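You operate a simulated robot arm through the tools that you are given. There is no shell and no other tool. Be economical: measure what you need, move in short steps, check, and stop when the job is done.

You run a simulated two-armed robot. Do the job below in one go: nothing can be reset, and whatever is moved stays where it is left.

TASK
Open the lower desk drawer, put both orange blocks from the desk top away in the inside of the lower desk drawer, then shut the drawer.

It is judged by the outcome, as a careful person would: the job done as asked, and still so three seconds after it is handed in. It fails if anything else is knocked over, pushed out of place, dropped, spilled or broken.

THE ROBOT
Two 7-joint arms with two-finger parallel grippers on one trunk, on a base that drives. Base frame: it is fixed to the floor where the robot stands at the start and does not move with it; the origin is under the middle of the robot, x ahead of it, y to its left, z up. Units: mm, degrees, N and s.
The left shoulder is at the start at [70, 133, 1044], the right one opposite. With the tool pointing down near the work surface each hand reaches from about 100 to 640 mm from the robot's upright axis, wherever it stands, measured 20 degrees to its own side. Places, roughly: lower desk drawer [400, -500, 400]; inside of the lower desk drawer [400, -500, 300]. Payload 1.57 kg a hand.
Tool frame (each hand has its own): the origin (TCP) lies between the finger pads and is the grasp point; the fingertips stand 30 mm ahead of it; z points along the fingers, y is the line along which they close. Largest opening 80 mm; finger width 17, thickness 12; the body of the gripper, 40 by 82 mm, starts 80 mm behind the TCP.
Orientation is told as [roll, pitch, yaw] about the base's x, y, z axes, in that order, counted from this pose: with the fingers straight down and closing along the base's y, the tool's x points along the base's -x, its y along +y and its z along -z.

THE INTERFACE
- The arms move only by the tool move_arm. It takes "left_motion", "right_motion" or both (then of equal length, played together; a hand with none holds still); each is a list of rows, each a list of 7 numbers: the shift along the base's x, y, z in m, then the turn, a rotation vector about the base's x, y, z in degrees, then the finger opening in m, from 0 to 0.08. In form: [[dx, dy, dz, wx, wy, wz, fingers], ...]. A call has 1 to 8 rows; each row is the pose to reach, as a shift and turn from the pose commanded when the call began. Each row takes 0.2 s and may step no farther than 50 mm and 8.6 degrees from the row before; otherwise, or with a gripper value out of range, the whole call is refused. A pose out of reach is approached as far as the arm can. The call stops where the force on the tool passes 40 N (or 10 N more than at its start, if that is more) or the arm is blocked; 0.2 s more then pass. Each finger travels about 153 mm/s and halts on what it meets, pressing with about 29 N; the grip force reading is that of the motor and also rises with nothing between the fingers. The clock runs only during rows and for 0.2 s after the last one: add rows that repeat a pose to give the fingers time. It gives the time, the measured TCP pose, the force on the tool (base axes), the opening and the grip force at its end, in the units of the frame above (readings bear some noise), and new pictures: "views" is both (left out), scene, wrist or none (wrist: the cameras of the hands that moved).
- Cameras (640 x 400 px; columns grow to the right, rows downward): "scene" is now at [125.1, -40.8, 1259.3]; the picture's right is [-0.47, -0.88, 0.00], its down [-0.58, 0.31, -0.75] and it looks along [0.67, -0.35, -0.66] (base axes); focal length 214 px, centre (320, 200). "left" rides on the left gripper at [72, 7, -122] in its tool frame; the picture's right is [-0.09, 1.00, 0.00], its down [-0.84, -0.08, -0.54] and it looks along [-0.54, -0.05, 0.84] (tool axes); focal length 238 px, centre (320, 200). "right" rides on the right gripper at [72, -7, -122] in its tool frame; the picture's right is [0.09, 1.00, 0.00], its down [-0.84, 0.08, -0.54] and it looks along [-0.54, 0.05, 0.84] (tool axes); focal length 238 px, centre (320, 200). There is no depth. A picture from a camera that has moved, and an enlarged one, comes with that camera's place and axes in the base frame and with its lens.
- move_column(by): slides the trunk up (or, below 0, down) by that many mm; the arms and the scene camera ride with it, the base frame stays. It gives what a move gives, with no picture.
- steer(legs): drives the robot by 1 to 6 legs, each [ahead, left, turn to the left] in mm, mm and degrees, along the robot's own axes; the way and the turn of a leg run together, so that a leg with both is an arc; at most 1500 mm and 180 degrees a leg. The arms and the cameras ride along, it lands a little off, and it stops where it bumps. It gives what a move gives, and a new picture of the scene camera.
- aim_head(pan, tilt): turns the head with the scene camera to pan (to the left, within 86 degrees either way) and tilt (down, from -29 to 69), counted from straight ahead of the robot. It gives what a move gives, and a new picture of the scene camera.
- zoom(camera, box): a new picture of the part [left, top, right, bottom] of that camera's present view, enlarged. The clock stands still meanwhile.
- close_job(): hands the job in; it is judged then, once.

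Go step by step. Nothing tells you exact positions but the pictures and the camera data: compare them with the known pose of the tool, close in by small moves and look again before you grip or let go. The budget is 165 turns and 170 pictures, counting those below and the enlarged ones. Unless the task says otherwise, let go and move clear before handing in, and close with one line.

The tools are called after "Call:" as a command line: name --argument value ..., lists and objects as JSON in quotes. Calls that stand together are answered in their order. move_arm: Moves the arms, as the interface text tells. Its arguments: {"type":"object","properties":{"left_motion":{"type":"array"},"right_motion":{"type":"array"},"views":{"type":"string","enum":["both","scene","wrist","none"]}},"required":[]} The other tools are called the same way: move_column (by) slides the trunk up or down; steer (legs) drives the base; aim_head (pan, tilt) turns the head that bears the scene camera; zoom (camera, box) takes an enlarged picture of a part of a camera's view; close_job () hands the job in.

At the start:

```text
time: 0.0
left_tool_pos: [458.9, -11.7, 1138.8]
left_tool_rot: [-0.1, -0.1, 0.1]
left_contact_force: [0.0, -0.1, -0.6]
left_opening: 80.2
left_grip_force: 0.0
right_tool_pos: [359.4, -402.3, 1165.4]
right_tool_rot: [0.0, 0.0, 0.0]
right_contact_force: [-0.7, 0.0, -0.1]
right_opening: 80.1
right_grip_force: 0.2
trunk travel left (down, up): [-617.0, 323.0]
robot x, y, heading: [-0.9, -1.1, 0.1]
head pan, tilt: [-27.9, 41.2]
```

scene: 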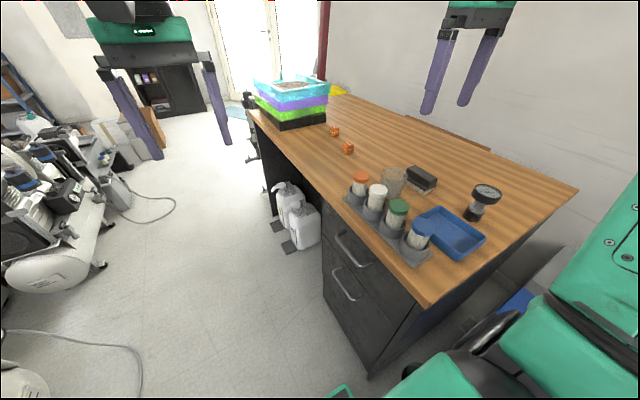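
right: 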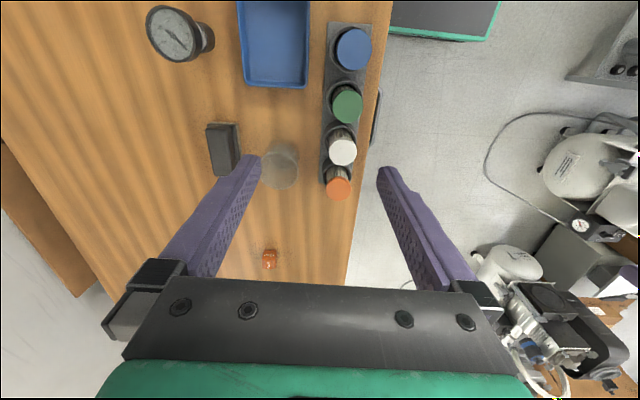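
left: 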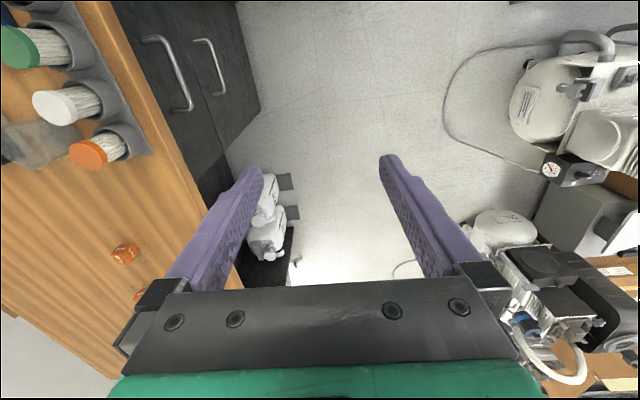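

The desk front runs along x at about y=-290, with the drawers facing +y and the two orange blocks near x=750–910, y=-500. First I'll look more closely at the drawer handles and the blocks.

Call:
zoom --camera "scene" --box '[240, 180, 440, 380]'

Call:
zoom --camera "scene" --box '[240, 60, 440, 185]'

Call:
zoom --camera "left" --box '[100, 0, 300, 125]'

```text
2.00 times, centred on (340, 280) of scene
camera zoom: at [125.1, -40.8, 1259.3], right [-0.47, -0.88, 0.0], down [-0.58, 0.31, -0.75], along [0.67, -0.35, -0.66], focal length 429 px, centre (280, 40)
```

zoom: 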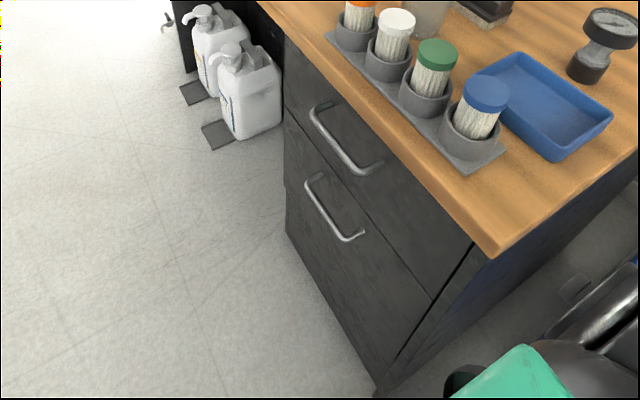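

```text
3.20 times, centred on (340, 122) of scene
camera zoom: at [125.1, -40.8, 1259.3], right [-0.47, -0.88, 0.0], down [-0.58, 0.31, -0.75], along [0.67, -0.35, -0.66], focal length 686 px, centre (256, 448)
```

zoom: 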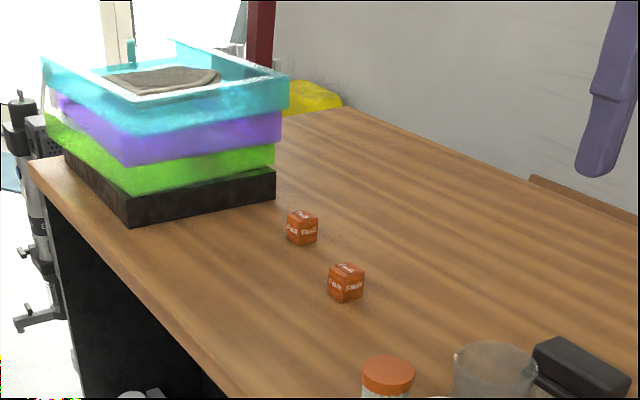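

```text
3.20 times, centred on (200, 62) of left
camera zoom: at [388.2, -4.4, 1259.6], right [0.09, 1.0, 0.0], down [0.84, -0.08, 0.54], along [0.54, -0.05, -0.84], focal length 763 px, centre (704, 640)
```

zoom: 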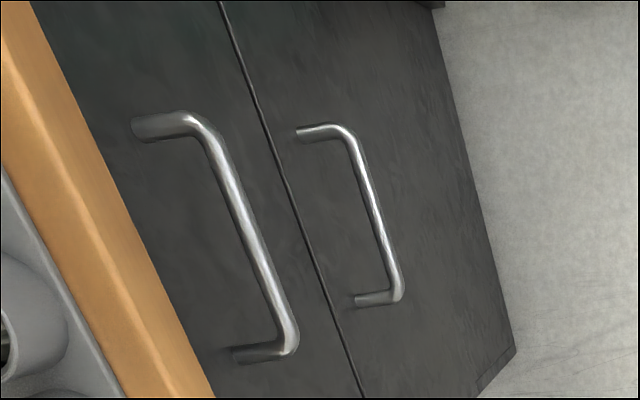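

The lower handle is a horizontal bar near (412,-278,550), running along x. Before planning the drive I'll check the floor space on the left.

Call:
aim_head --pan 35 --tilt 45

Call:
aim_head --pan -70 --tilt 60

```text
time: 1.3
left_tool_pos: [458.6, -11.2, 1139.5]
left_tool_rot: [-0.1, -0.2, 0.0]
left_contact_force: [-0.6, -0.1, -1.3]
left_opening: 79.8
left_grip_force: 0.1
right_tool_pos: [359.7, -401.8, 1166.7]
right_tool_rot: [0.0, 0.0, -0.1]
right_contact_force: [-0.2, 1.1, 0.6]
right_opening: 79.9
right_grip_force: 0.0
trunk travel left (down, up): [-617.0, 323.0]
robot x, y, heading: [-2.1, 0.5, -0.1]
head pan, tilt: [35.0, 45.0]
camera scene: at [117.3, 45.1, 1253.7], right [0.57, -0.82, 0.0], down [-0.58, -0.41, -0.71], along [0.58, 0.41, -0.71], focal length 214 px, centre (320, 200)
```

scene: 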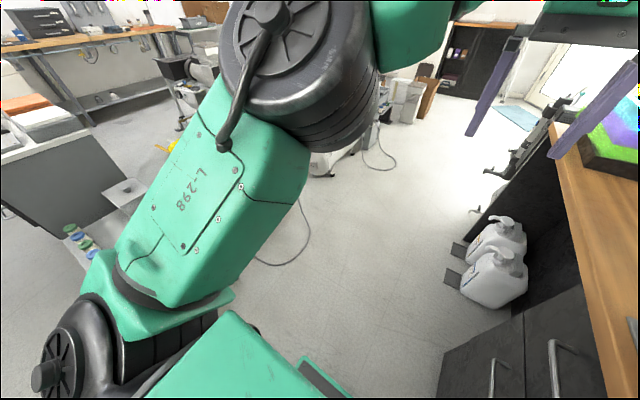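

```text
time: 3.1
left_tool_pos: [458.5, -12.2, 1139.8]
left_tool_rot: [-0.1, -0.1, -0.1]
left_contact_force: [-0.4, 0.1, 0.1]
left_opening: 80.0
left_grip_force: 0.0
right_tool_pos: [359.4, -403.8, 1167.8]
right_tool_rot: [0.0, 0.0, 0.0]
right_contact_force: [-0.1, 0.2, 0.0]
right_opening: 80.2
right_grip_force: 0.2
trunk travel left (down, up): [-617.0, 323.0]
robot x, y, heading: [-0.4, -0.4, 0.1]
head pan, tilt: [-70.0, 60.0]
camera scene: at [73.5, -64.1, 1234.2], right [-0.94, -0.34, 0.0], down [-0.3, 0.81, -0.5], along [0.17, -0.47, -0.87], focal length 214 px, centre (320, 200)
```

scene: 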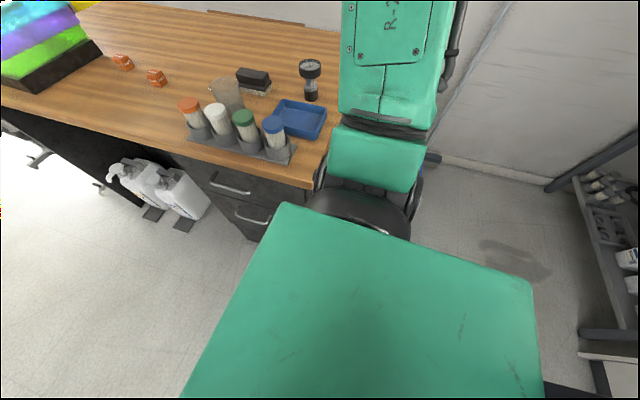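

The floor beside the desk is clear. I'll drive left, forward, then turn right so the robot faces the drawers from about (520, 450).

Call:
steer --legs '[[0, 450, 0], [520, 0, 0], [0, 0, -90]]'

Call:
aim_head --pan 0 --tilt 45

```text
time: 12.2
left_tool_pos: [516.5, -20.2, 1140.7]
left_tool_rot: [0.0, -0.1, -89.4]
left_contact_force: [0.9, 0.2, 0.8]
left_opening: 79.8
left_grip_force: 0.0
right_tool_pos: [124.7, 73.6, 1166.1]
right_tool_rot: [-0.1, 0.0, -89.3]
right_contact_force: [-0.3, 0.8, -0.3]
right_opening: 80.0
right_grip_force: 0.1
trunk travel left (down, up): [-617.0, 323.0]
robot x, y, heading: [520.9, 439.6, -89.7]
head pan, tilt: [-70.0, 60.0]
camera scene: at [461.1, 362.3, 1234.2], right [-0.35, 0.94, 0.0], down [0.81, 0.31, -0.5], along [-0.47, -0.18, -0.87], focal length 214 px, centre (320, 200)
```

scene: 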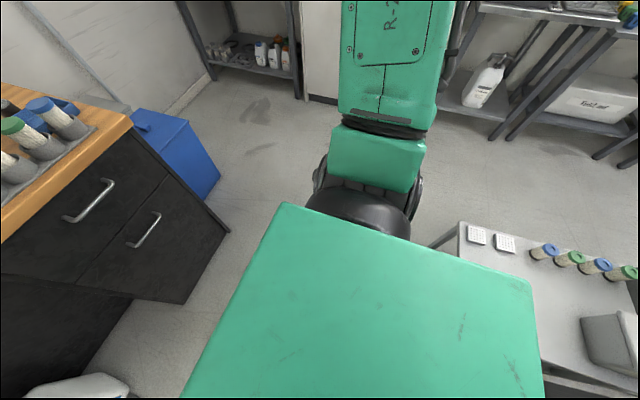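

```text
time: 13.7
left_tool_pos: [515.5, -21.8, 1139.2]
left_tool_rot: [0.0, -0.1, -89.3]
left_contact_force: [-0.6, -1.0, 0.3]
left_opening: 79.8
left_grip_force: 0.1
right_tool_pos: [124.9, 73.4, 1167.1]
right_tool_rot: [-0.1, -0.1, -89.3]
right_contact_force: [0.1, 0.4, -0.1]
right_opening: 80.0
right_grip_force: 0.1
trunk travel left (down, up): [-617.0, 323.0]
robot x, y, heading: [523.3, 437.5, -89.0]
head pan, tilt: [0.0, 45.0]
camera scene: at [524.3, 304.6, 1253.7], right [-1.0, -0.01, 0.0], down [-0.01, 0.71, -0.71], along [0.01, -0.71, -0.71], focal length 214 px, centre (320, 200)
```

scene: 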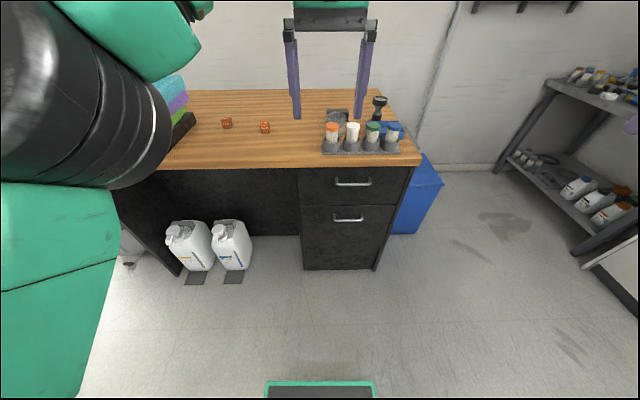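

The robot now faces the drawers, with the lower handle at about (413,-278,557). I'll turn the right hand to point at the desk with its fingers closing vertically, and move the left hand aside.

Call:
move_arm --right_motion '[[0.018, -0.012, -0.012, -4.33, 4.33, 4.33, 0.08], [0.036, -0.025, -0.025, -8.66, 8.66, 8.66, 0.08], [0.054, -0.037, -0.037, -12.99, 12.99, 12.99, 0.08], [0.072, -0.05, -0.05, -17.32, 17.32, 17.32, 0.08], [0.09, -0.062, -0.062, -21.65, 21.65, 21.65, 0.08], [0.108, -0.075, -0.075, -25.98, 25.98, 25.98, 0.08], [0.126, -0.087, -0.087, -30.3, 30.3, 30.3, 0.08], [0.143, -0.1, -0.1, -34.64, 34.64, 34.64, 0.08]]' --left_motion '[[0.02, 0, 0, 0, 0, 0, 0.08], [0.04, 0, 0, 0, 0, 0, 0.08], [0.06, 0, 0, 0, 0, 0, 0.08], [0.08, 0, 0, 0, 0, 0, 0.08], [0.1, 0, 0, 0, 0, 0, 0.08], [0.12, 0, 0, 0, 0, 0, 0.08], [0.14, 0, 0, 0, 0, 0, 0.08], [0.15, 0, 0, 0, 0, 0, 0.08]]' --views "none"

Call:
move_arm --right_motion '[[0.018, -0.012, -0.012, -4.33, 4.33, 4.33, 0.08], [0.036, -0.025, -0.025, -8.66, 8.66, 8.66, 0.08], [0.054, -0.037, -0.037, -12.99, 12.99, 12.99, 0.08], [0.072, -0.05, -0.05, -17.32, 17.32, 17.32, 0.08], [0.09, -0.062, -0.062, -21.65, 21.65, 21.65, 0.08], [0.108, -0.075, -0.075, -25.98, 25.98, 25.98, 0.08], [0.126, -0.087, -0.087, -30.3, 30.3, 30.3, 0.08], [0.143, -0.1, -0.1, -34.64, 34.64, 34.64, 0.08]]' --views "scene"

```text
time: 15.5
left_tool_pos: [666.3, -22.0, 1139.6]
left_tool_rot: [0.0, 0.1, -89.3]
left_contact_force: [0.4, -0.9, -0.3]
left_opening: 79.7
left_grip_force: 0.0
right_tool_pos: [238.9, -27.6, 1089.3]
right_tool_rot: [-44.7, -18.8, -43.9]
right_contact_force: [0.5, -0.5, 0.7]
right_opening: 80.0
right_grip_force: 0.0
right hand out of reach, approached as far as the arm can: row 7, 8
trunk travel left (down, up): [-617.0, 323.0]
robot x, y, heading: [516.8, 438.9, -89.2]
head pan, tilt: [0.0, 45.0]
```

```text
time: 17.3
left_tool_pos: [665.3, -20.9, 1140.1]
left_tool_rot: [-0.1, -0.2, -89.3]
left_contact_force: [0.0, 0.5, -0.7]
left_opening: 79.9
left_grip_force: 0.2
right_tool_pos: [336.2, -108.0, 1051.3]
right_tool_rot: [-90.0, 2.5, 0.6]
right_contact_force: [0.8, 0.1, -0.8]
right_opening: 80.2
right_grip_force: 0.1
right hand out of reach, approached as far as the arm can: row 1, 2, 3, 4, 5, 6, 7, 8
trunk travel left (down, up): [-617.0, 323.0]
robot x, y, heading: [522.5, 439.4, -89.4]
head pan, tilt: [0.0, 45.0]
camera scene: at [525.4, 305.3, 1253.9], right [-1.0, -0.01, 0.0], down [-0.01, 0.71, -0.71], along [0.01, -0.71, -0.71], focal length 214 px, centre (320, 200)
```

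scene: 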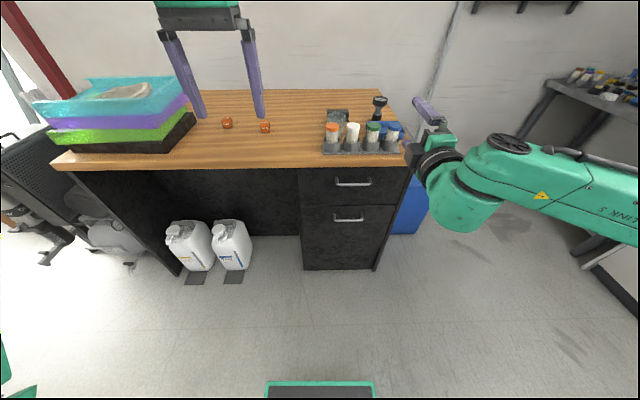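

The orientation is reached, but the hand stopped short at (336,-108,1051). I'll try moving it inward to x≈412.

Call:
move_arm --right_motion '[[0, 0.02, 0, 0, 0, 0, 0.08], [0, 0.04, 0, 0, 0, 0, 0.08], [0, 0.06, -0.0, 0, 0, 0, 0.08], [0, 0.08, 0, 0, 0, 0, 0.08]]' --views "scene"

```text
time: 18.3
left_tool_pos: [666.1, -21.0, 1139.9]
left_tool_rot: [0.1, -0.1, -89.3]
left_contact_force: [-0.7, -0.4, -0.3]
left_opening: 80.2
left_grip_force: 0.2
right_tool_pos: [332.5, -54.9, 1056.3]
right_tool_rot: [-90.1, 0.7, 0.0]
right_contact_force: [0.0, 0.2, -1.1]
right_opening: 79.9
right_grip_force: 0.1
right hand out of reach, approached as far as the arm can: row 1, 3, 4
trunk travel left (down, up): [-617.0, 323.0]
robot x, y, heading: [522.2, 438.7, -89.4]
head pan, tilt: [0.0, 45.0]
camera scene: at [524.6, 304.9, 1253.7], right [-1.0, -0.01, 0.0], down [-0.01, 0.71, -0.71], along [0.01, -0.71, -0.71], focal length 214 px, centre (320, 200)
```

scene: 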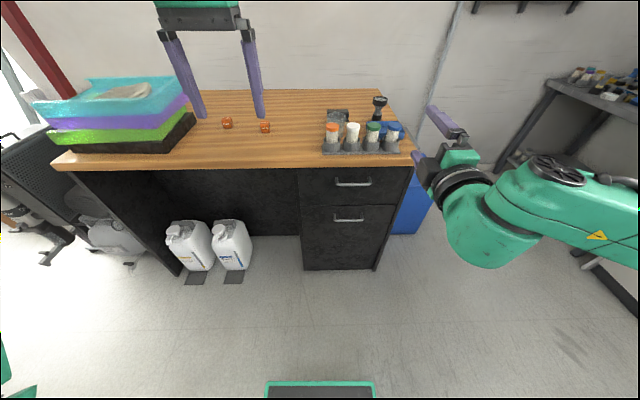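

This wrist roll seems to be near a joint limit. I'll roll the hand back the other way to the opposite roll.

Call:
move_arm --right_motion '[[0, 0, 0, 0, -8.5, 0, 0.08], [0, 0, 0, 0, -17, 0, 0.08], [0, 0, 0, 0, -25.5, 0, 0.08], [0, 0, 0, 0, -34, 0, 0.08], [0, 0, 0, 0, -42.5, 0, 0.08], [0, 0, 0, 0, -51, 0, 0.08], [0, 0, 0, 0, -59.5, 0, 0.08], [0, 0, 0, 0, -68, 0, 0.08]]' --views "none"

Call:
move_arm --right_motion '[[0, 0, 0, 0, -8.5, 0, 0.08], [0, 0, 0, 0, -17, 0, 0.08], [0, 0, 0, 0, -25.5, 0, 0.08], [0, 0, 0, 0, -34, 0, 0.08], [0, 0, 0, 0, -42.5, 0, 0.08], [0, 0, 0, 0, -51, 0, 0.08], [0, 0, 0, 0, -59.5, 0, 0.08], [0, 0, 0, 0, -68, 0, 0.08]]' --views "none"

Call:
move_arm --right_motion '[[0, 0, 0, 0, -8.5, 0, 0.08], [0, 0, 0, 0, -17, 0, 0.08], [0, 0, 0, 0, -25.5, 0, 0.08], [0, 0, 0, 0, -34, 0, 0.08], [0, 0, 0, 0, -42.5, 0, 0.08], [0, 0, 0, 0, -44, 0, 0.08]]' --views "scene"

```text
time: 20.1
left_tool_pos: [666.7, -20.8, 1139.7]
left_tool_rot: [0.0, -0.2, -89.2]
left_contact_force: [1.6, -0.2, 0.4]
left_opening: 80.2
left_grip_force: 0.1
right_tool_pos: [332.3, -60.0, 1055.5]
right_tool_rot: [-89.9, -67.4, -0.1]
right_contact_force: [0.1, 0.3, 0.3]
right_opening: 80.0
right_grip_force: 0.0
right hand out of reach, approached as far as the arm can: row 1, 2, 3, 4, 5, 6, 7, 8
trunk travel left (down, up): [-617.0, 323.0]
robot x, y, heading: [518.5, 439.9, -89.4]
head pan, tilt: [0.0, 45.0]
```

```text
time: 21.5
left_tool_pos: [664.8, -22.1, 1139.1]
left_tool_rot: [0.0, 0.0, -89.2]
left_contact_force: [-0.3, -0.5, -0.8]
left_opening: 80.0
left_grip_force: 0.1
right_tool_pos: [294.3, -54.2, 1050.6]
right_tool_rot: [88.8, -70.3, 179.9]
right_contact_force: [0.1, -0.2, 0.9]
right_opening: 79.9
right_grip_force: 0.0
right hand out of reach, approached as far as the arm can: row 3, 4, 5, 6, 7
trunk travel left (down, up): [-617.0, 323.0]
robot x, y, heading: [524.3, 436.7, -89.1]
head pan, tilt: [0.0, 45.0]
stopped in row 7 (right hand): the arm was blocked; the commanded pose is now the measured one
```

```text
time: 22.1
left_tool_pos: [663.9, -20.7, 1139.8]
left_tool_rot: [0.1, -0.1, -89.4]
left_contact_force: [0.1, 0.2, -1.0]
left_opening: 80.2
left_grip_force: 0.1
right_tool_pos: [266.3, -44.0, 1045.4]
right_tool_rot: [87.5, -66.8, 179.8]
right_contact_force: [0.0, -0.3, 0.0]
right_opening: 79.9
right_grip_force: 0.1
right hand out of reach, approached as far as the arm can: row 2
trunk travel left (down, up): [-617.0, 323.0]
robot x, y, heading: [525.9, 436.2, -89.4]
head pan, tilt: [0.0, 45.0]
stopped in row 2 (right hand): the arm was blocked; the commanded pose is now the measured one
camera scene: at [523.2, 305.0, 1253.8], right [-1.0, -0.01, 0.0], down [-0.01, 0.71, -0.71], along [0.01, -0.71, -0.71], focal length 214 px, centre (320, 200)
```

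scene: 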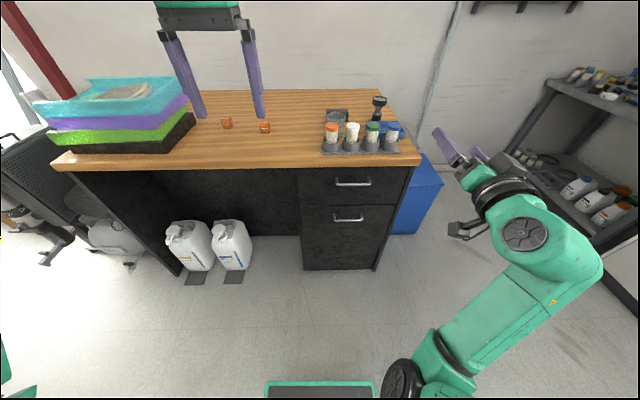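

The wrist is at its limit here, but the elbow has dropped into a better posture. I'll move the hand inward and forward in this posture, then try rolling.

Call:
move_arm --right_motion '[[0.018, -0.015, -0.01, 0, 4, 0, 0.08], [0.036, -0.03, -0.02, 0, 8, 0, 0.08], [0.054, -0.045, -0.03, 0, 12, 0, 0.08], [0.072, -0.06, -0.04, 0, 16, 0, 0.08], [0.09, -0.075, -0.05, 0, 20, 0, 0.08], [0.108, -0.09, -0.06, 0, 22, 0, 0.08], [0.126, -0.105, -0.07, 0, 22, 0, 0.08], [0.144, -0.12, -0.08, 0, 22, 0, 0.08]]' --views "scene"

```text
time: 22.7
left_tool_pos: [665.1, -21.0, 1140.8]
left_tool_rot: [0.0, 0.1, -89.3]
left_contact_force: [-0.5, -0.1, 0.1]
left_opening: 79.9
left_grip_force: 0.1
right_tool_pos: [283.9, -70.1, 1036.8]
right_tool_rot: [94.2, -82.8, 171.2]
right_contact_force: [-0.1, -0.4, -0.2]
right_opening: 80.1
right_grip_force: 0.0
trunk travel left (down, up): [-617.0, 323.0]
robot x, y, heading: [523.5, 437.0, -89.7]
head pan, tilt: [0.0, 45.0]
stopped in row 2 (right hand): the arm was blocked; the commanded pose is now the measured one
camera scene: at [524.5, 304.5, 1253.7], right [-1.0, -0.01, 0.0], down [-0.01, 0.71, -0.71], along [0.01, -0.71, -0.71], focal length 214 px, centre (320, 200)
```

scene: 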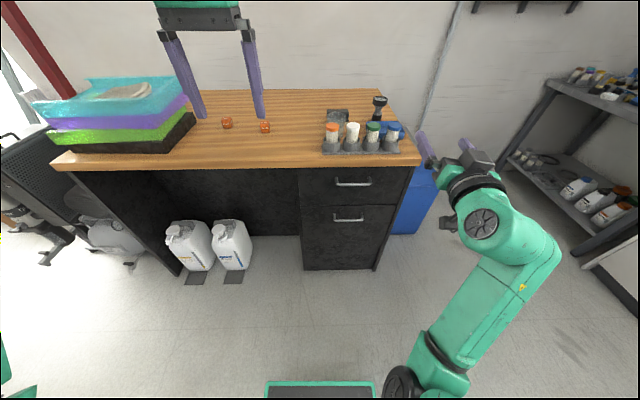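

It is making progress, with the arm swinging inward. I'll continue in the same way.

Call:
move_arm --right_motion '[[0.01, -0.012, -0.008, 0, 2, 0, 0.08], [0.02, -0.024, -0.016, 0, 5, 0, 0.08], [0.035, -0.036, -0.025, 0, 8, 0, 0.08], [0.05, -0.05, -0.03, 0, 8, 0, 0.08], [0.065, -0.065, -0.04, 0, 8, 0, 0.08], [0.08, -0.08, -0.05, 0, 8, 0, 0.08], [0.095, -0.09, -0.06, 0, 8, 0, 0.08], [0.11, -0.1, -0.06, 0, 8, 0, 0.08]]' --views "scene"

```text
time: 23.4
left_tool_pos: [664.2, -21.0, 1139.1]
left_tool_rot: [0.0, -0.1, -89.3]
left_contact_force: [-0.3, -0.6, -0.3]
left_opening: 79.9
left_grip_force: 0.1
right_tool_pos: [289.8, -96.0, 1027.8]
right_tool_rot: [-109.1, -82.1, 13.1]
right_contact_force: [-0.3, -0.4, -0.4]
right_opening: 80.1
right_grip_force: 0.1
right hand out of reach, approached as far as the arm can: row 3
trunk travel left (down, up): [-617.0, 323.0]
robot x, y, heading: [518.9, 437.8, -89.2]
head pan, tilt: [0.0, 45.0]
stopped in row 3 (right hand): the arm was blocked; the commanded pose is now the measured one
camera scene: at [524.3, 304.5, 1253.7], right [-1.0, -0.01, 0.0], down [-0.01, 0.71, -0.71], along [0.01, -0.71, -0.71], focal length 214 px, centre (320, 200)
```

scene: 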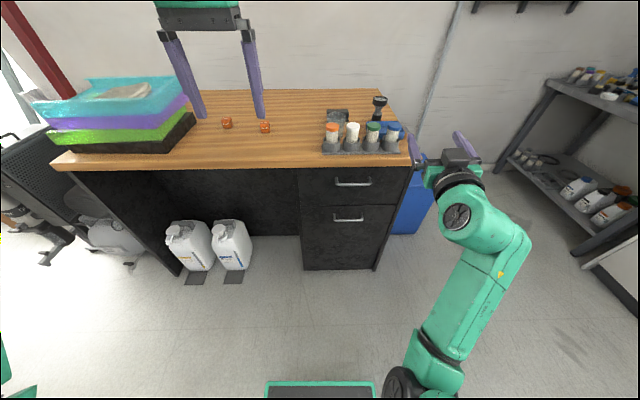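

The arm is in a natural posture now. I'll roll the hand +75° about the pointing axis in place.

Call:
move_arm --right_motion '[[0, 0, 0, 0, 7, 0, 0.08], [0, 0, 0, 0, 14, 0, 0.08], [0, 0, 0, 0, 21, 0, 0.08], [0, 0, 0, 0, 28, 0, 0.08], [0, 0, 0, 0, 35, 0, 0.08], [0, 0, 0, 0, 42, 0, 0.08], [0, 0, 0, 0, 49, 0, 0.08], [0, 0, 0, 0, 56, 0, 0.08]]' --views "scene"

```text
time: 25.2
left_tool_pos: [665.5, -21.7, 1140.4]
left_tool_rot: [-0.1, -0.1, -89.3]
left_contact_force: [0.1, -0.5, -0.9]
left_opening: 80.2
left_grip_force: 0.1
right_tool_pos: [289.0, -95.0, 1028.9]
right_tool_rot: [-97.1, -25.9, 2.1]
right_contact_force: [0.7, -0.1, 0.4]
right_opening: 79.9
right_grip_force: 0.0
trunk travel left (down, up): [-617.0, 323.0]
robot x, y, heading: [524.3, 436.1, -89.2]
head pan, tilt: [0.0, 45.0]
camera scene: at [524.4, 304.5, 1253.7], right [-1.0, -0.01, 0.0], down [-0.01, 0.71, -0.71], along [0.01, -0.71, -0.71], focal length 214 px, centre (320, 200)
```

scene: 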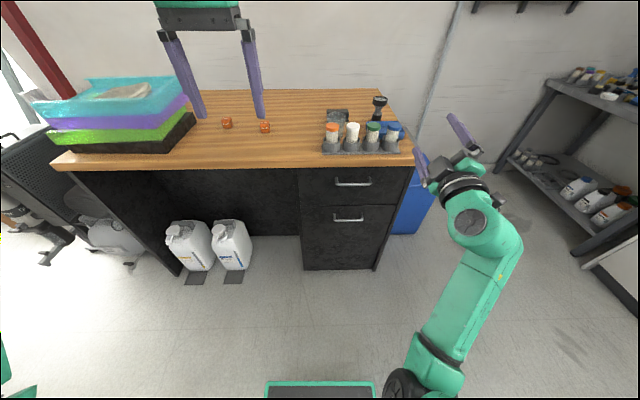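

That rolled without trouble. Next I'll finish the roll and slide the hand inward.

Call:
move_arm --right_motion '[[0, 0, 0, 2, 6.5, -0.5, 0.08], [0, 0, 0, 4, 13, -1, 0.08], [0, 0, 0, 6, 20, -1.5, 0.08], [0, 0, 0, 7, 26, -2, 0.08], [0.02, 0, -0.01, 7, 26, -2, 0.08], [0.04, 0, -0.02, 7, 26, -2, 0.08], [0.06, 0, -0.03, 7, 26, -2, 0.08], [0.08, 0, -0.04, 7, 26, -2, 0.08]]' --views "scene"

```text
time: 26.7
left_tool_pos: [665.8, -20.2, 1140.2]
left_tool_rot: [0.0, 0.0, -89.3]
left_contact_force: [1.2, 0.0, -0.2]
left_opening: 79.8
left_grip_force: 0.2
right_tool_pos: [319.3, -96.6, 1006.2]
right_tool_rot: [-91.1, 9.4, -2.9]
right_contact_force: [0.2, 0.4, 0.0]
right_opening: 80.1
right_grip_force: 0.1
right hand out of reach, approached as far as the arm can: row 7
trunk travel left (down, up): [-617.0, 323.0]
robot x, y, heading: [520.0, 436.5, -89.2]
head pan, tilt: [0.0, 45.0]
stopped in row 7 (right hand): the arm was blocked; the commanded pose is now the measured one
camera scene: at [524.3, 304.6, 1253.7], right [-1.0, -0.01, 0.0], down [-0.01, 0.71, -0.71], along [0.01, -0.71, -0.71], focal length 214 px, centre (320, 200)
```

scene: 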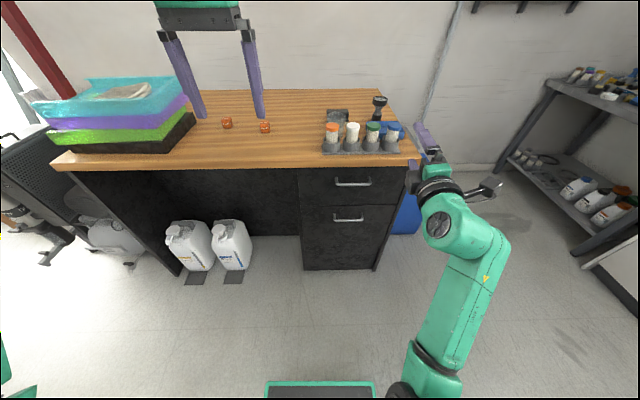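

The hand points at the desk nearly as wanted. I'll drive the robot left to line the hand up with the handle, lower the column partway, and check.

Call:
steer --legs '[[0, 95, -0.5]]'

Call:
move_column --by -300

Call:
move_arm --right_motion '[[0, 0, -0.01, 0, -4.5, 1.5, 0.08], [0, 0, -0.02, 1, -9, 3, 0.08], [0, 0, -0.04, 1, -9, 3, 0.08], [0, 0, -0.06, 1, -9, 3, 0.08], [0, 0, -0.08, 1, -9, 3, 0.08], [0, 0, -0.1, 1, -9, 3, 0.08]]'

```text
time: 27.8
left_tool_pos: [755.1, -21.3, 1140.6]
left_tool_rot: [0.0, 0.0, -89.7]
left_contact_force: [1.2, 0.8, -0.5]
left_opening: 79.9
left_grip_force: 0.1
right_tool_pos: [410.3, -93.0, 1007.3]
right_tool_rot: [-91.2, 9.3, -3.1]
right_contact_force: [0.2, 0.0, -0.4]
right_opening: 79.6
right_grip_force: 0.0
trunk travel left (down, up): [-617.0, 323.0]
robot x, y, heading: [615.4, 438.1, -89.6]
head pan, tilt: [0.0, 45.0]
camera scene: at [616.7, 305.5, 1253.7], right [-1.0, -0.01, 0.0], down [0.0, 0.71, -0.71], along [0.0, -0.71, -0.71], focal length 214 px, centre (320, 200)
```

scene: 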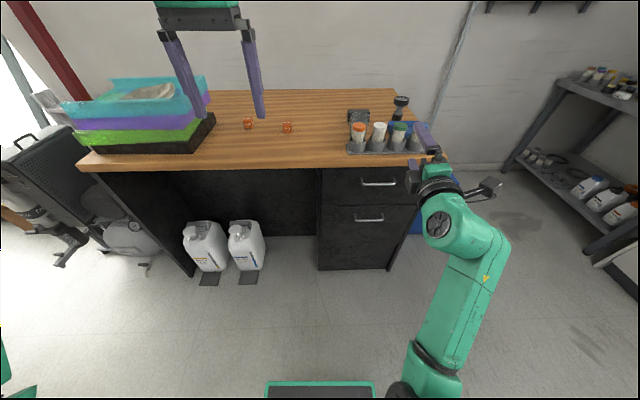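

```text
time: 30.8
left_tool_pos: [755.1, -20.1, 840.6]
left_tool_rot: [0.0, 0.0, -89.8]
left_contact_force: [0.1, 0.5, -0.2]
left_opening: 80.1
left_grip_force: 0.0
right_tool_pos: [409.5, -95.1, 707.4]
right_tool_rot: [-91.3, 9.3, -3.1]
right_contact_force: [0.3, 0.6, -0.6]
right_opening: 79.9
right_grip_force: 0.1
trunk travel left (down, up): [-317.0, 623.0]
robot x, y, heading: [614.4, 437.4, -89.7]
head pan, tilt: [0.0, 45.0]
```

```text
time: 32.2
left_tool_pos: [755.7, -21.2, 840.1]
left_tool_rot: [-0.1, -0.1, -89.7]
left_contact_force: [0.1, 0.6, 0.0]
left_opening: 80.0
left_grip_force: 0.0
right_tool_pos: [400.6, -95.4, 611.6]
right_tool_rot: [-90.7, 4.7, 0.2]
right_contact_force: [0.6, -0.2, 0.2]
right_opening: 80.2
right_grip_force: 0.0
trunk travel left (down, up): [-317.0, 623.0]
robot x, y, heading: [613.2, 437.7, -89.5]
head pan, tilt: [0.0, 45.0]
camera scene: at [616.7, 305.5, 953.7], right [-1.0, -0.01, 0.0], down [0.0, 0.71, -0.71], along [0.0, -0.71, -0.71], focal length 214 px, centre (320, 200)
camera right: at [328.8, 26.5, 623.2], right [-0.17, -0.01, -0.98], down [0.83, 0.54, -0.15], along [0.54, -0.84, -0.08], focal length 238 px, centre (320, 200)
```

scene: 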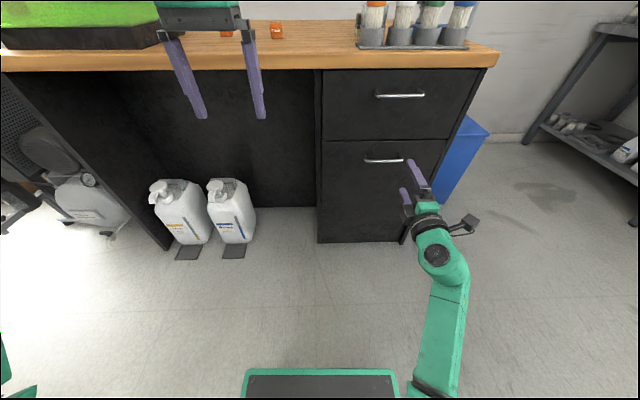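
right: 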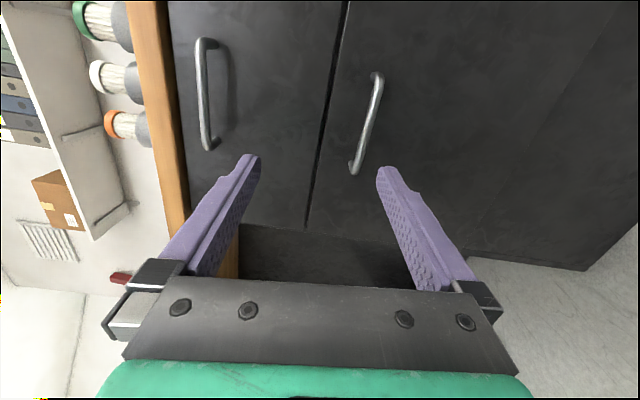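

The handle bar lies at x 349–466, y≈-277, z≈557, and the hand is in front of it. I'll lower the hand to the bar's height, then reach forward.

Call:
move_arm --right_motion '[[0, 0, -0.02, 0, -2, 0, 0.08], [0, 0, -0.04, 0, -4, 0, 0.08], [0, 0, -0.055, 0, -4, 0, 0.08], [0, -0.02, -0.055, 0, -4, 0, 0.08], [0, -0.04, -0.055, 0, -4, 0, 0.08], [0, -0.06, -0.055, 0, -4, 0, 0.08], [0, -0.08, -0.055, 0, -4, 0, 0.08], [0, -0.1, -0.055, 0, -4, 0, 0.08]]'

```text
time: 34.0
left_tool_pos: [754.9, -21.7, 840.4]
left_tool_rot: [-0.1, 0.0, -89.8]
left_contact_force: [0.1, 0.2, -0.2]
left_opening: 80.2
left_grip_force: 0.1
right_tool_pos: [407.4, -193.5, 549.1]
right_tool_rot: [-89.7, -3.2, -0.2]
right_contact_force: [-0.2, 0.3, -0.5]
right_opening: 79.8
right_grip_force: 0.1
trunk travel left (down, up): [-317.0, 623.0]
robot x, y, heading: [616.3, 433.1, -89.7]
head pan, tilt: [0.0, 45.0]
camera scene: at [616.7, 305.3, 953.7], right [-1.0, -0.01, 0.0], down [0.0, 0.71, -0.71], along [0.0, -0.71, -0.71], focal length 214 px, centre (320, 200)
camera right: at [335.1, -69.9, 551.4], right [-0.04, 0.01, -1.0], down [0.84, 0.54, -0.03], along [0.54, -0.84, -0.02], focal length 238 px, centre (320, 200)
```

scene: 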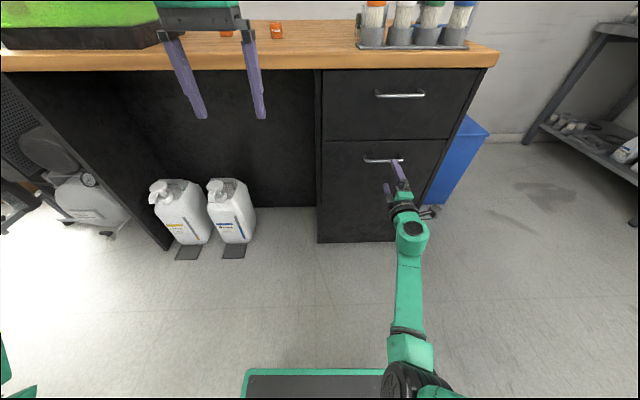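
right: 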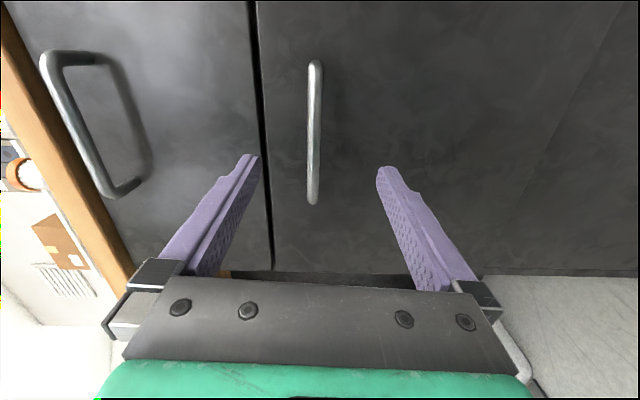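

The bar is centred between the fingers, about 83 mm ahead of the TCP. I'll move forward and close on it.

Call:
move_arm --right_motion '[[0, -0.02, 0.004, 0, 2, 0, 0.08], [0, -0.04, 0.004, 0, 3, 0, 0.08], [0, -0.06, 0.004, 0, 3, 0, 0.08], [0, -0.072, 0.004, 0, 3, 0, 0.08], [0, -0.072, 0.004, 0, 3, 0, 0.08]]' --views "wrist"

```text
time: 35.2
left_tool_pos: [755.8, -20.0, 840.4]
left_tool_rot: [0.0, -0.1, -89.7]
left_contact_force: [-0.6, -0.9, 0.1]
left_opening: 80.0
left_grip_force: 0.1
right_tool_pos: [410.4, -266.5, 556.3]
right_tool_rot: [-89.9, -0.7, 0.0]
right_contact_force: [1.1, 0.4, -0.6]
right_opening: 79.9
right_grip_force: 0.0
trunk travel left (down, up): [-317.0, 623.0]
robot x, y, heading: [616.7, 439.2, -89.9]
head pan, tilt: [0.0, 45.0]
camera right: at [337.8, -144.0, 560.7], right [-0.08, 0.0, -1.0], down [0.84, 0.54, -0.07], along [0.54, -0.84, -0.04], focal length 238 px, centre (320, 200)
```

right: 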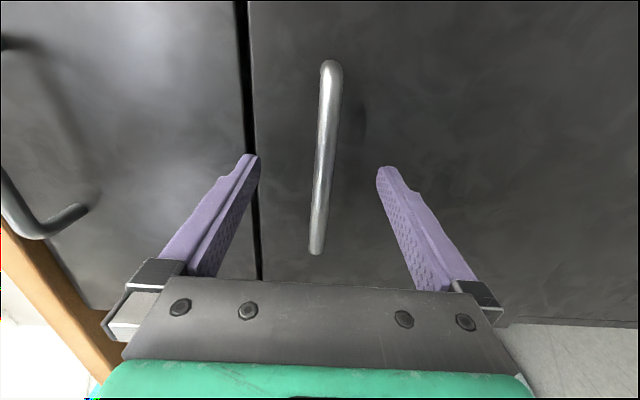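

The bar is between the fingers, 5 mm ahead of the TCP. Closing now.

Call:
move_arm --right_motion '[[0, -0.003, 0, 0, 0, 0, 0.04], [0, -0.003, 0, 0, 0, 0, 0.0], [0, -0.003, 0, 0, 0, 0, 0.0], [0, -0.003, 0, 0, 0, 0, 0.0]]' --views "wrist"

```text
time: 36.2
left_tool_pos: [754.9, -21.9, 840.8]
left_tool_rot: [0.1, 0.0, -89.7]
left_contact_force: [-0.4, 0.5, -0.4]
left_opening: 80.0
left_grip_force: 0.1
right_tool_pos: [411.3, -268.9, 554.3]
right_tool_rot: [-89.8, -0.7, 0.0]
right_contact_force: [1.8, 4.5, -4.0]
right_opening: 11.8
right_grip_force: 29.5
trunk travel left (down, up): [-317.0, 623.0]
robot x, y, heading: [617.6, 437.3, -89.6]
head pan, tilt: [0.0, 45.0]
camera right: at [337.8, -146.8, 559.5], right [-0.08, 0.0, -1.0], down [0.84, 0.54, -0.07], along [0.54, -0.84, -0.05], focal length 238 px, centre (320, 200)
```

right: 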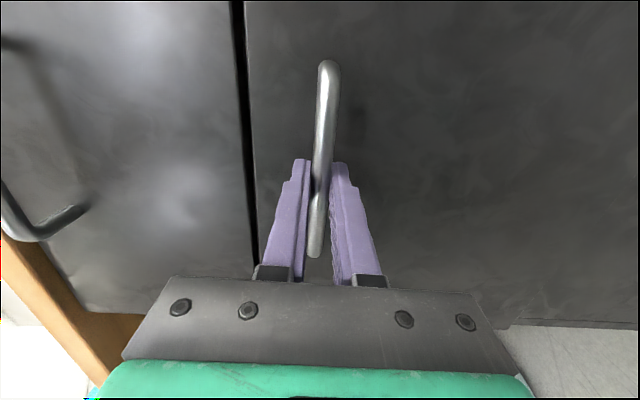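

The bar is gripped with an opening of 11.8 mm. Now I'll pull straight back.

Call:
move_arm --right_motion '[[0, 0.015, 0, 0, 0, 0, 0.0], [0, 0.03, 0, 0, 0, 0, 0.0], [0, 0.05, 0, 0, 0, 0, 0.0], [0, 0.07, 0, 0, 0, 0, 0.0], [0, 0.09, 0, 0, 0, 0, 0.0], [0, 0.11, 0, 0, 0, 0, 0.0], [0, 0.13, 0, 0, 0, 0, 0.0], [0, 0.15, 0, 0, 0, 0, 0.0]]' --views "scene"

```text
time: 38.0
left_tool_pos: [753.0, -21.7, 840.4]
left_tool_rot: [0.2, 0.0, -89.6]
left_contact_force: [-0.4, 0.2, 0.2]
left_opening: 80.1
left_grip_force: 0.1
right_tool_pos: [404.5, -117.1, 553.9]
right_tool_rot: [-89.8, -0.8, -0.4]
right_contact_force: [-23.6, 1.4, -6.3]
right_opening: 11.4
right_grip_force: 28.6
trunk travel left (down, up): [-317.0, 623.0]
robot x, y, heading: [613.7, 438.7, -89.8]
head pan, tilt: [0.0, 45.0]
camera scene: at [613.6, 304.8, 953.5], right [-1.0, 0.0, 0.0], down [0.0, 0.71, -0.71], along [0.01, -0.71, -0.71], focal length 214 px, centre (320, 200)
```

scene: 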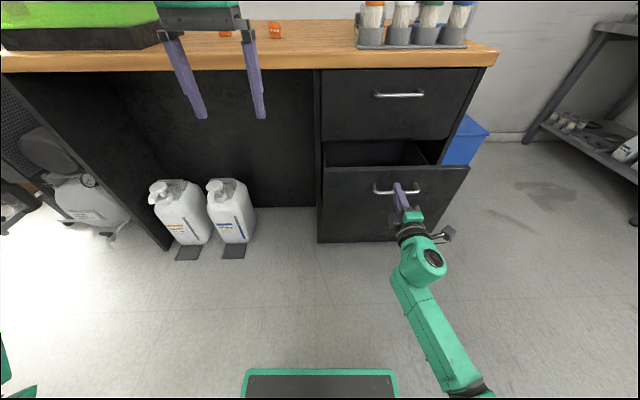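

The drawer is opening smoothly, about 150 mm so far. I'll keep pulling.

Call:
move_arm --right_motion '[[-0.005, 0.015, 0, 0, 0, 0, 0.0], [-0.005, 0.03, 0, 0, 0, 0, 0.0], [-0.005, 0.05, 0, 0, 0, 0, 0.0], [-0.005, 0.07, 0, 0, 0, 0, 0.0], [-0.005, 0.09, 0, 0, 0, 0, 0.0], [-0.005, 0.11, 0, 0, 0, 0, 0.0], [-0.005, 0.13, 0, 0, 0, 0, 0.0], [-0.005, 0.15, 0, 0, 0, 0, 0.0]]' --views "scene"

```text
time: 39.8
left_tool_pos: [752.8, -22.1, 840.7]
left_tool_rot: [0.1, 0.0, -89.7]
left_contact_force: [-0.4, 0.0, -0.4]
left_opening: 79.7
left_grip_force: 0.0
right_tool_pos: [400.7, 32.2, 553.3]
right_tool_rot: [-89.7, -0.8, -0.3]
right_contact_force: [-19.9, -3.0, -6.4]
right_opening: 11.9
right_grip_force: 28.8
trunk travel left (down, up): [-317.0, 623.0]
robot x, y, heading: [613.6, 437.9, -89.7]
head pan, tilt: [0.0, 45.0]
camera scene: at [614.2, 304.2, 953.5], right [-1.0, -0.01, 0.0], down [0.0, 0.71, -0.71], along [0.01, -0.71, -0.71], focal length 214 px, centre (320, 200)
```

scene: 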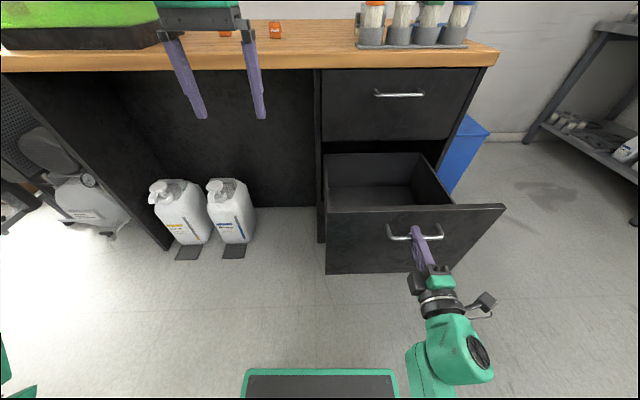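

The drawer is 300 mm open, which is plenty. I'll release the handle and back the hand away.

Call:
move_arm --right_motion '[[0, 0, 0, 0, 0, 0, 0.03], [0, 0, 0, 0, 0, 0, 0.06], [0, 0, 0, 0, 0, 0, 0.06], [0, 0.02, 0, 0, 0, 0, 0.06], [0, 0.04, 0, 0, 0, 0, 0.06], [0, 0.06, 0, 0, 0, 0, 0.06], [0, 0.08, 0, 0, 0, 0, 0.06]]' --views "scene"

```text
time: 41.3
left_tool_pos: [743.7, -24.4, 840.9]
left_tool_rot: [0.8, 0.2, -89.6]
left_contact_force: [1.1, -0.4, -0.9]
left_opening: 80.0
left_grip_force: 0.0
right_tool_pos: [424.4, 86.6, 557.7]
right_tool_rot: [-90.6, 3.5, 8.4]
right_contact_force: [0.2, 0.5, 0.8]
right_opening: 60.2
right_grip_force: 0.1
right hand out of reach, approached as far as the arm can: row 7
trunk travel left (down, up): [-317.0, 623.0]
robot x, y, heading: [617.9, 435.1, -89.5]
head pan, tilt: [0.0, 45.0]
stopped in row 7 (right hand): the arm was blocked; the commanded pose is now the measured one
camera scene: at [603.8, 301.8, 953.5], right [-1.0, -0.01, -0.02], down [0.01, 0.71, -0.7], along [0.02, -0.7, -0.71], focal length 214 px, centre (320, 200)
```

scene: 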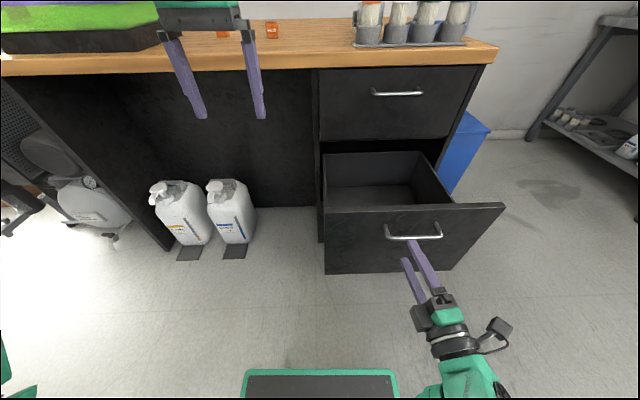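

The hand is clear of the bar, but the arm is cramped and leaning on something. I'll raise the hand to relieve it.

Call:
move_arm --right_motion '[[-0.01, -0.005, 0.01, 0, 0, 0, 0.06], [-0.02, -0.005, 0.03, 0, 0, 0, 0.06], [-0.03, -0.005, 0.05, 0, 0, 0, 0.06], [-0.04, -0.005, 0.07, 0, 0, 0, 0.06], [-0.05, -0.005, 0.09, 0, 0, 0, 0.06], [-0.06, -0.005, 0.11, 0, 0, 0, 0.06]]' --views "scene"

```text
time: 42.3
left_tool_pos: [752.1, -22.3, 840.5]
left_tool_rot: [0.4, 0.0, -89.7]
left_contact_force: [0.3, 0.1, -0.3]
left_opening: 79.9
left_grip_force: 0.1
right_tool_pos: [404.3, 73.1, 603.4]
right_tool_rot: [-88.0, 9.9, 15.8]
right_contact_force: [0.3, 0.5, 0.5]
right_opening: 60.0
right_grip_force: 0.1
right hand out of reach, approached as far as the arm can: row 3, 4, 5
trunk travel left (down, up): [-317.0, 623.0]
robot x, y, heading: [616.3, 435.2, -89.6]
head pan, tilt: [0.0, 45.0]
stopped in row 5 (right hand): the arm was blocked; the commanded pose is now the measured one
camera scene: at [612.0, 304.4, 952.8], right [-1.0, -0.01, -0.01], down [0.0, 0.71, -0.71], along [0.01, -0.71, -0.71], focal length 214 px, centre (320, 200)
```

scene: 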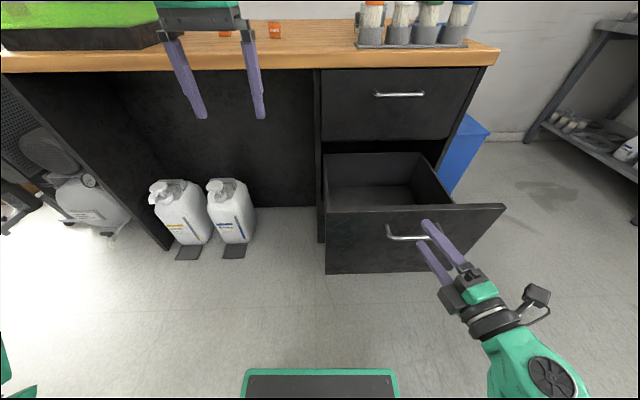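

Relieved. Next I'll raise the column to bring both hands above desk height, then turn the right hand back down.

Call:
move_column --by 330

Call:
move_arm --right_motion '[[-0.015, 0, 0.01, 0, -7, -3, 0.06], [-0.03, 0, 0.02, 0, -14, -6, 0.06], [-0.045, 0, 0.03, 0, -21, -9, 0.06], [-0.06, 0, 0.04, 0, -28, -12, 0.06], [-0.075, 0, 0.05, 0, -35, -15, 0.06], [-0.09, 0, 0.06, 0, -42, -15, 0.06], [-0.105, 0, 0.07, 0, -49, -15, 0.06], [-0.12, 0, 0.08, 0, -56, -15, 0.06]]' --views "scene"

```text
time: 45.5
left_tool_pos: [754.0, -20.6, 1170.5]
left_tool_rot: [0.0, -0.1, -89.6]
left_contact_force: [0.0, -0.6, 0.2]
left_opening: 79.8
left_grip_force: 0.2
right_tool_pos: [403.8, 73.4, 934.9]
right_tool_rot: [-87.9, 10.0, 15.6]
right_contact_force: [0.0, -1.1, 0.4]
right_opening: 60.0
right_grip_force: 0.1
trunk travel left (down, up): [-647.0, 293.0]
robot x, y, heading: [614.2, 436.9, -89.7]
head pan, tilt: [0.0, 45.0]
```

```text
time: 47.4
left_tool_pos: [754.3, -20.7, 1170.4]
left_tool_rot: [0.0, 0.0, -89.6]
left_contact_force: [0.4, -0.7, 0.4]
left_opening: 79.9
left_grip_force: 0.0
right_tool_pos: [283.6, 69.2, 1010.5]
right_tool_rot: [-96.8, -45.4, 2.4]
right_contact_force: [-1.3, 1.3, 0.5]
right_opening: 59.9
right_grip_force: 0.0
right hand out of reach, approached as far as the arm can: row 2, 3, 4, 5, 6, 7, 8
trunk travel left (down, up): [-647.0, 293.0]
robot x, y, heading: [612.6, 434.2, -90.0]
head pan, tilt: [0.0, 45.0]
camera scene: at [616.1, 305.5, 1283.7], right [-1.0, -0.01, 0.0], down [0.0, 0.71, -0.71], along [0.0, -0.71, -0.71], focal length 214 px, centre (320, 200)
```

scene: 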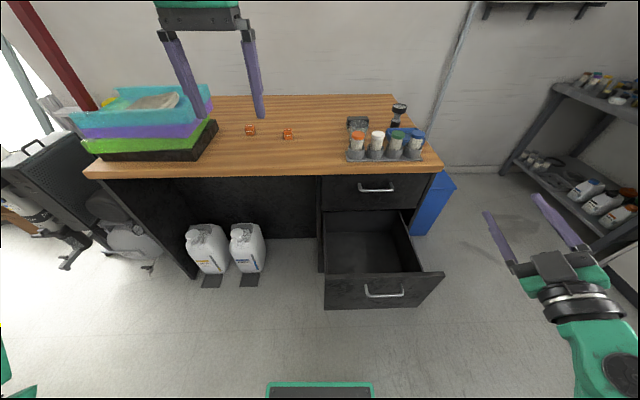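

Now I'll rotate the right hand back to fingers-down, in two steps.

Call:
move_arm --right_motion '[[-0.006, 0, 0.012, 6.2, -2.76, -2.24, 0.08], [-0.012, 0, 0.025, 12.4, -5.52, -4.48, 0.08], [-0.018, 0, 0.037, 18.6, -8.28, -6.72, 0.08], [-0.024, 0, 0.05, 24.8, -11.04, -8.96, 0.08], [-0.03, 0, 0.062, 31.0, -13.8, -11.2, 0.08], [-0.036, 0, 0.075, 37.2, -16.56, -13.44, 0.08], [-0.042, 0, 0.087, 43.4, -19.32, -15.68, 0.08], [-0.05, 0, 0.1, 49.6, -22.08, -17.92, 0.08]]' --views "none"

Call:
move_arm --right_motion '[[0, 0, 0.01, 6.2, -2.76, -2.24, 0.08], [0, 0, 0.02, 12.4, -5.52, -4.48, 0.08], [0, 0, 0.03, 18.6, -8.28, -6.72, 0.08], [0, 0, 0.04, 24.8, -11.04, -8.96, 0.08], [0, 0, 0.05, 31.0, -13.8, -11.2, 0.08], [0, 0, 0.06, 37.2, -16.56, -13.44, 0.08]]' --views "scene"

```text
time: 49.1
left_tool_pos: [754.7, -21.3, 1170.2]
left_tool_rot: [0.0, 0.0, -89.6]
left_contact_force: [0.1, 0.2, 0.0]
left_opening: 79.9
left_grip_force: 0.1
right_tool_pos: [234.5, 69.9, 1109.0]
right_tool_rot: [-24.6, -35.2, -67.7]
right_contact_force: [-0.3, 0.1, -0.4]
right_opening: 80.1
right_grip_force: 0.1
right hand out of reach, approached as far as the arm can: row 1, 2, 3, 4
trunk travel left (down, up): [-647.0, 293.0]
robot x, y, heading: [610.9, 441.7, -89.6]
head pan, tilt: [0.0, 45.0]
```

```text
time: 50.5
left_tool_pos: [753.4, -25.3, 1169.2]
left_tool_rot: [0.1, 0.2, -89.7]
left_contact_force: [-0.1, 0.3, 1.1]
left_opening: 80.0
left_grip_force: 0.0
right_tool_pos: [232.2, 67.1, 1166.9]
right_tool_rot: [-0.2, -1.5, -90.1]
right_contact_force: [-0.3, 0.7, 1.0]
right_opening: 80.0
right_grip_force: 0.0
right hand out of reach, approached as far as the arm can: row 1, 2, 3, 4
trunk travel left (down, up): [-647.0, 293.0]
robot x, y, heading: [615.2, 438.4, -89.4]
head pan, tilt: [0.0, 45.0]
camera scene: at [614.8, 301.3, 1283.2], right [-1.0, -0.01, 0.0], down [0.0, 0.71, -0.7], along [0.0, -0.7, -0.71], focal length 214 px, centre (320, 200)
```

scene: 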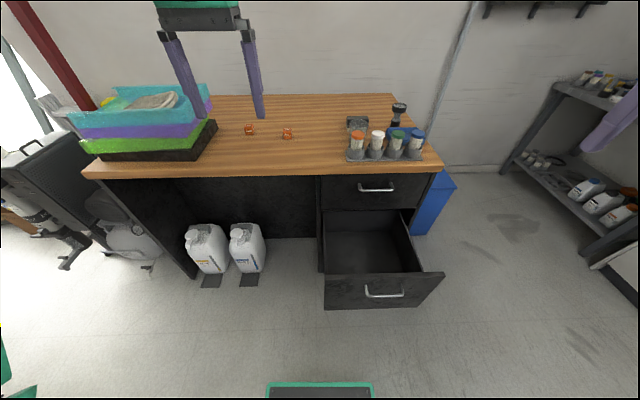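

The hands are up and the drawer is open. I'll bring the hands closer together, then drive in front of the blocks at about (870, 50).

Call:
move_arm --left_motion '[[-0.03, 0, 0, 0, 0, 0, 0.08], [-0.06, 0, 0, 0, 0, 0, 0.08], [-0.08, 0, 0, 0, 0, 0, 0.08]]' --right_motion '[[0.03, -0.02, 0, 0, 0, 0, 0.08], [0.06, -0.05, 0, 0, 0, 0, 0.08], [0.1, -0.08, 0, 0, 0, 0, 0.08]]' --views "none"

Call:
steer --legs '[[0, 255, 0], [385, 0, 0]]'

```text
time: 51.4
left_tool_pos: [673.2, -22.2, 1168.8]
left_tool_rot: [0.0, 0.1, -89.6]
left_contact_force: [-0.2, 0.1, -0.3]
left_opening: 79.9
left_grip_force: 0.1
right_tool_pos: [293.5, -16.0, 1171.5]
right_tool_rot: [0.0, -1.5, -89.8]
right_contact_force: [-1.6, -0.1, 0.0]
right_opening: 80.1
right_grip_force: 0.0
right hand out of reach, approached as far as the arm can: row 2, 3
trunk travel left (down, up): [-647.0, 293.0]
robot x, y, heading: [616.0, 437.3, -89.9]
head pan, tilt: [0.0, 45.0]
```

```text
time: 55.2
left_tool_pos: [937.6, -403.1, 1170.9]
left_tool_rot: [0.0, -0.1, -89.4]
left_contact_force: [0.8, 0.1, 0.5]
left_opening: 80.2
left_grip_force: 0.0
right_tool_pos: [557.0, -398.2, 1173.4]
right_tool_rot: [-0.1, -1.8, -89.6]
right_contact_force: [0.9, 0.6, -0.2]
right_opening: 80.0
right_grip_force: 0.1
trunk travel left (down, up): [-647.0, 293.0]
robot x, y, heading: [877.4, 57.3, -89.3]
head pan, tilt: [0.0, 45.0]
camera scene: at [877.0, -76.9, 1283.8], right [-1.0, -0.01, 0.0], down [-0.01, 0.71, -0.71], along [0.01, -0.71, -0.71], focal length 214 px, centre (320, 200)
```

scene: 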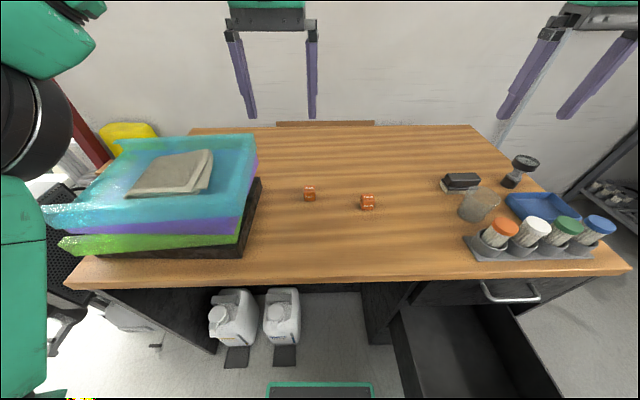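

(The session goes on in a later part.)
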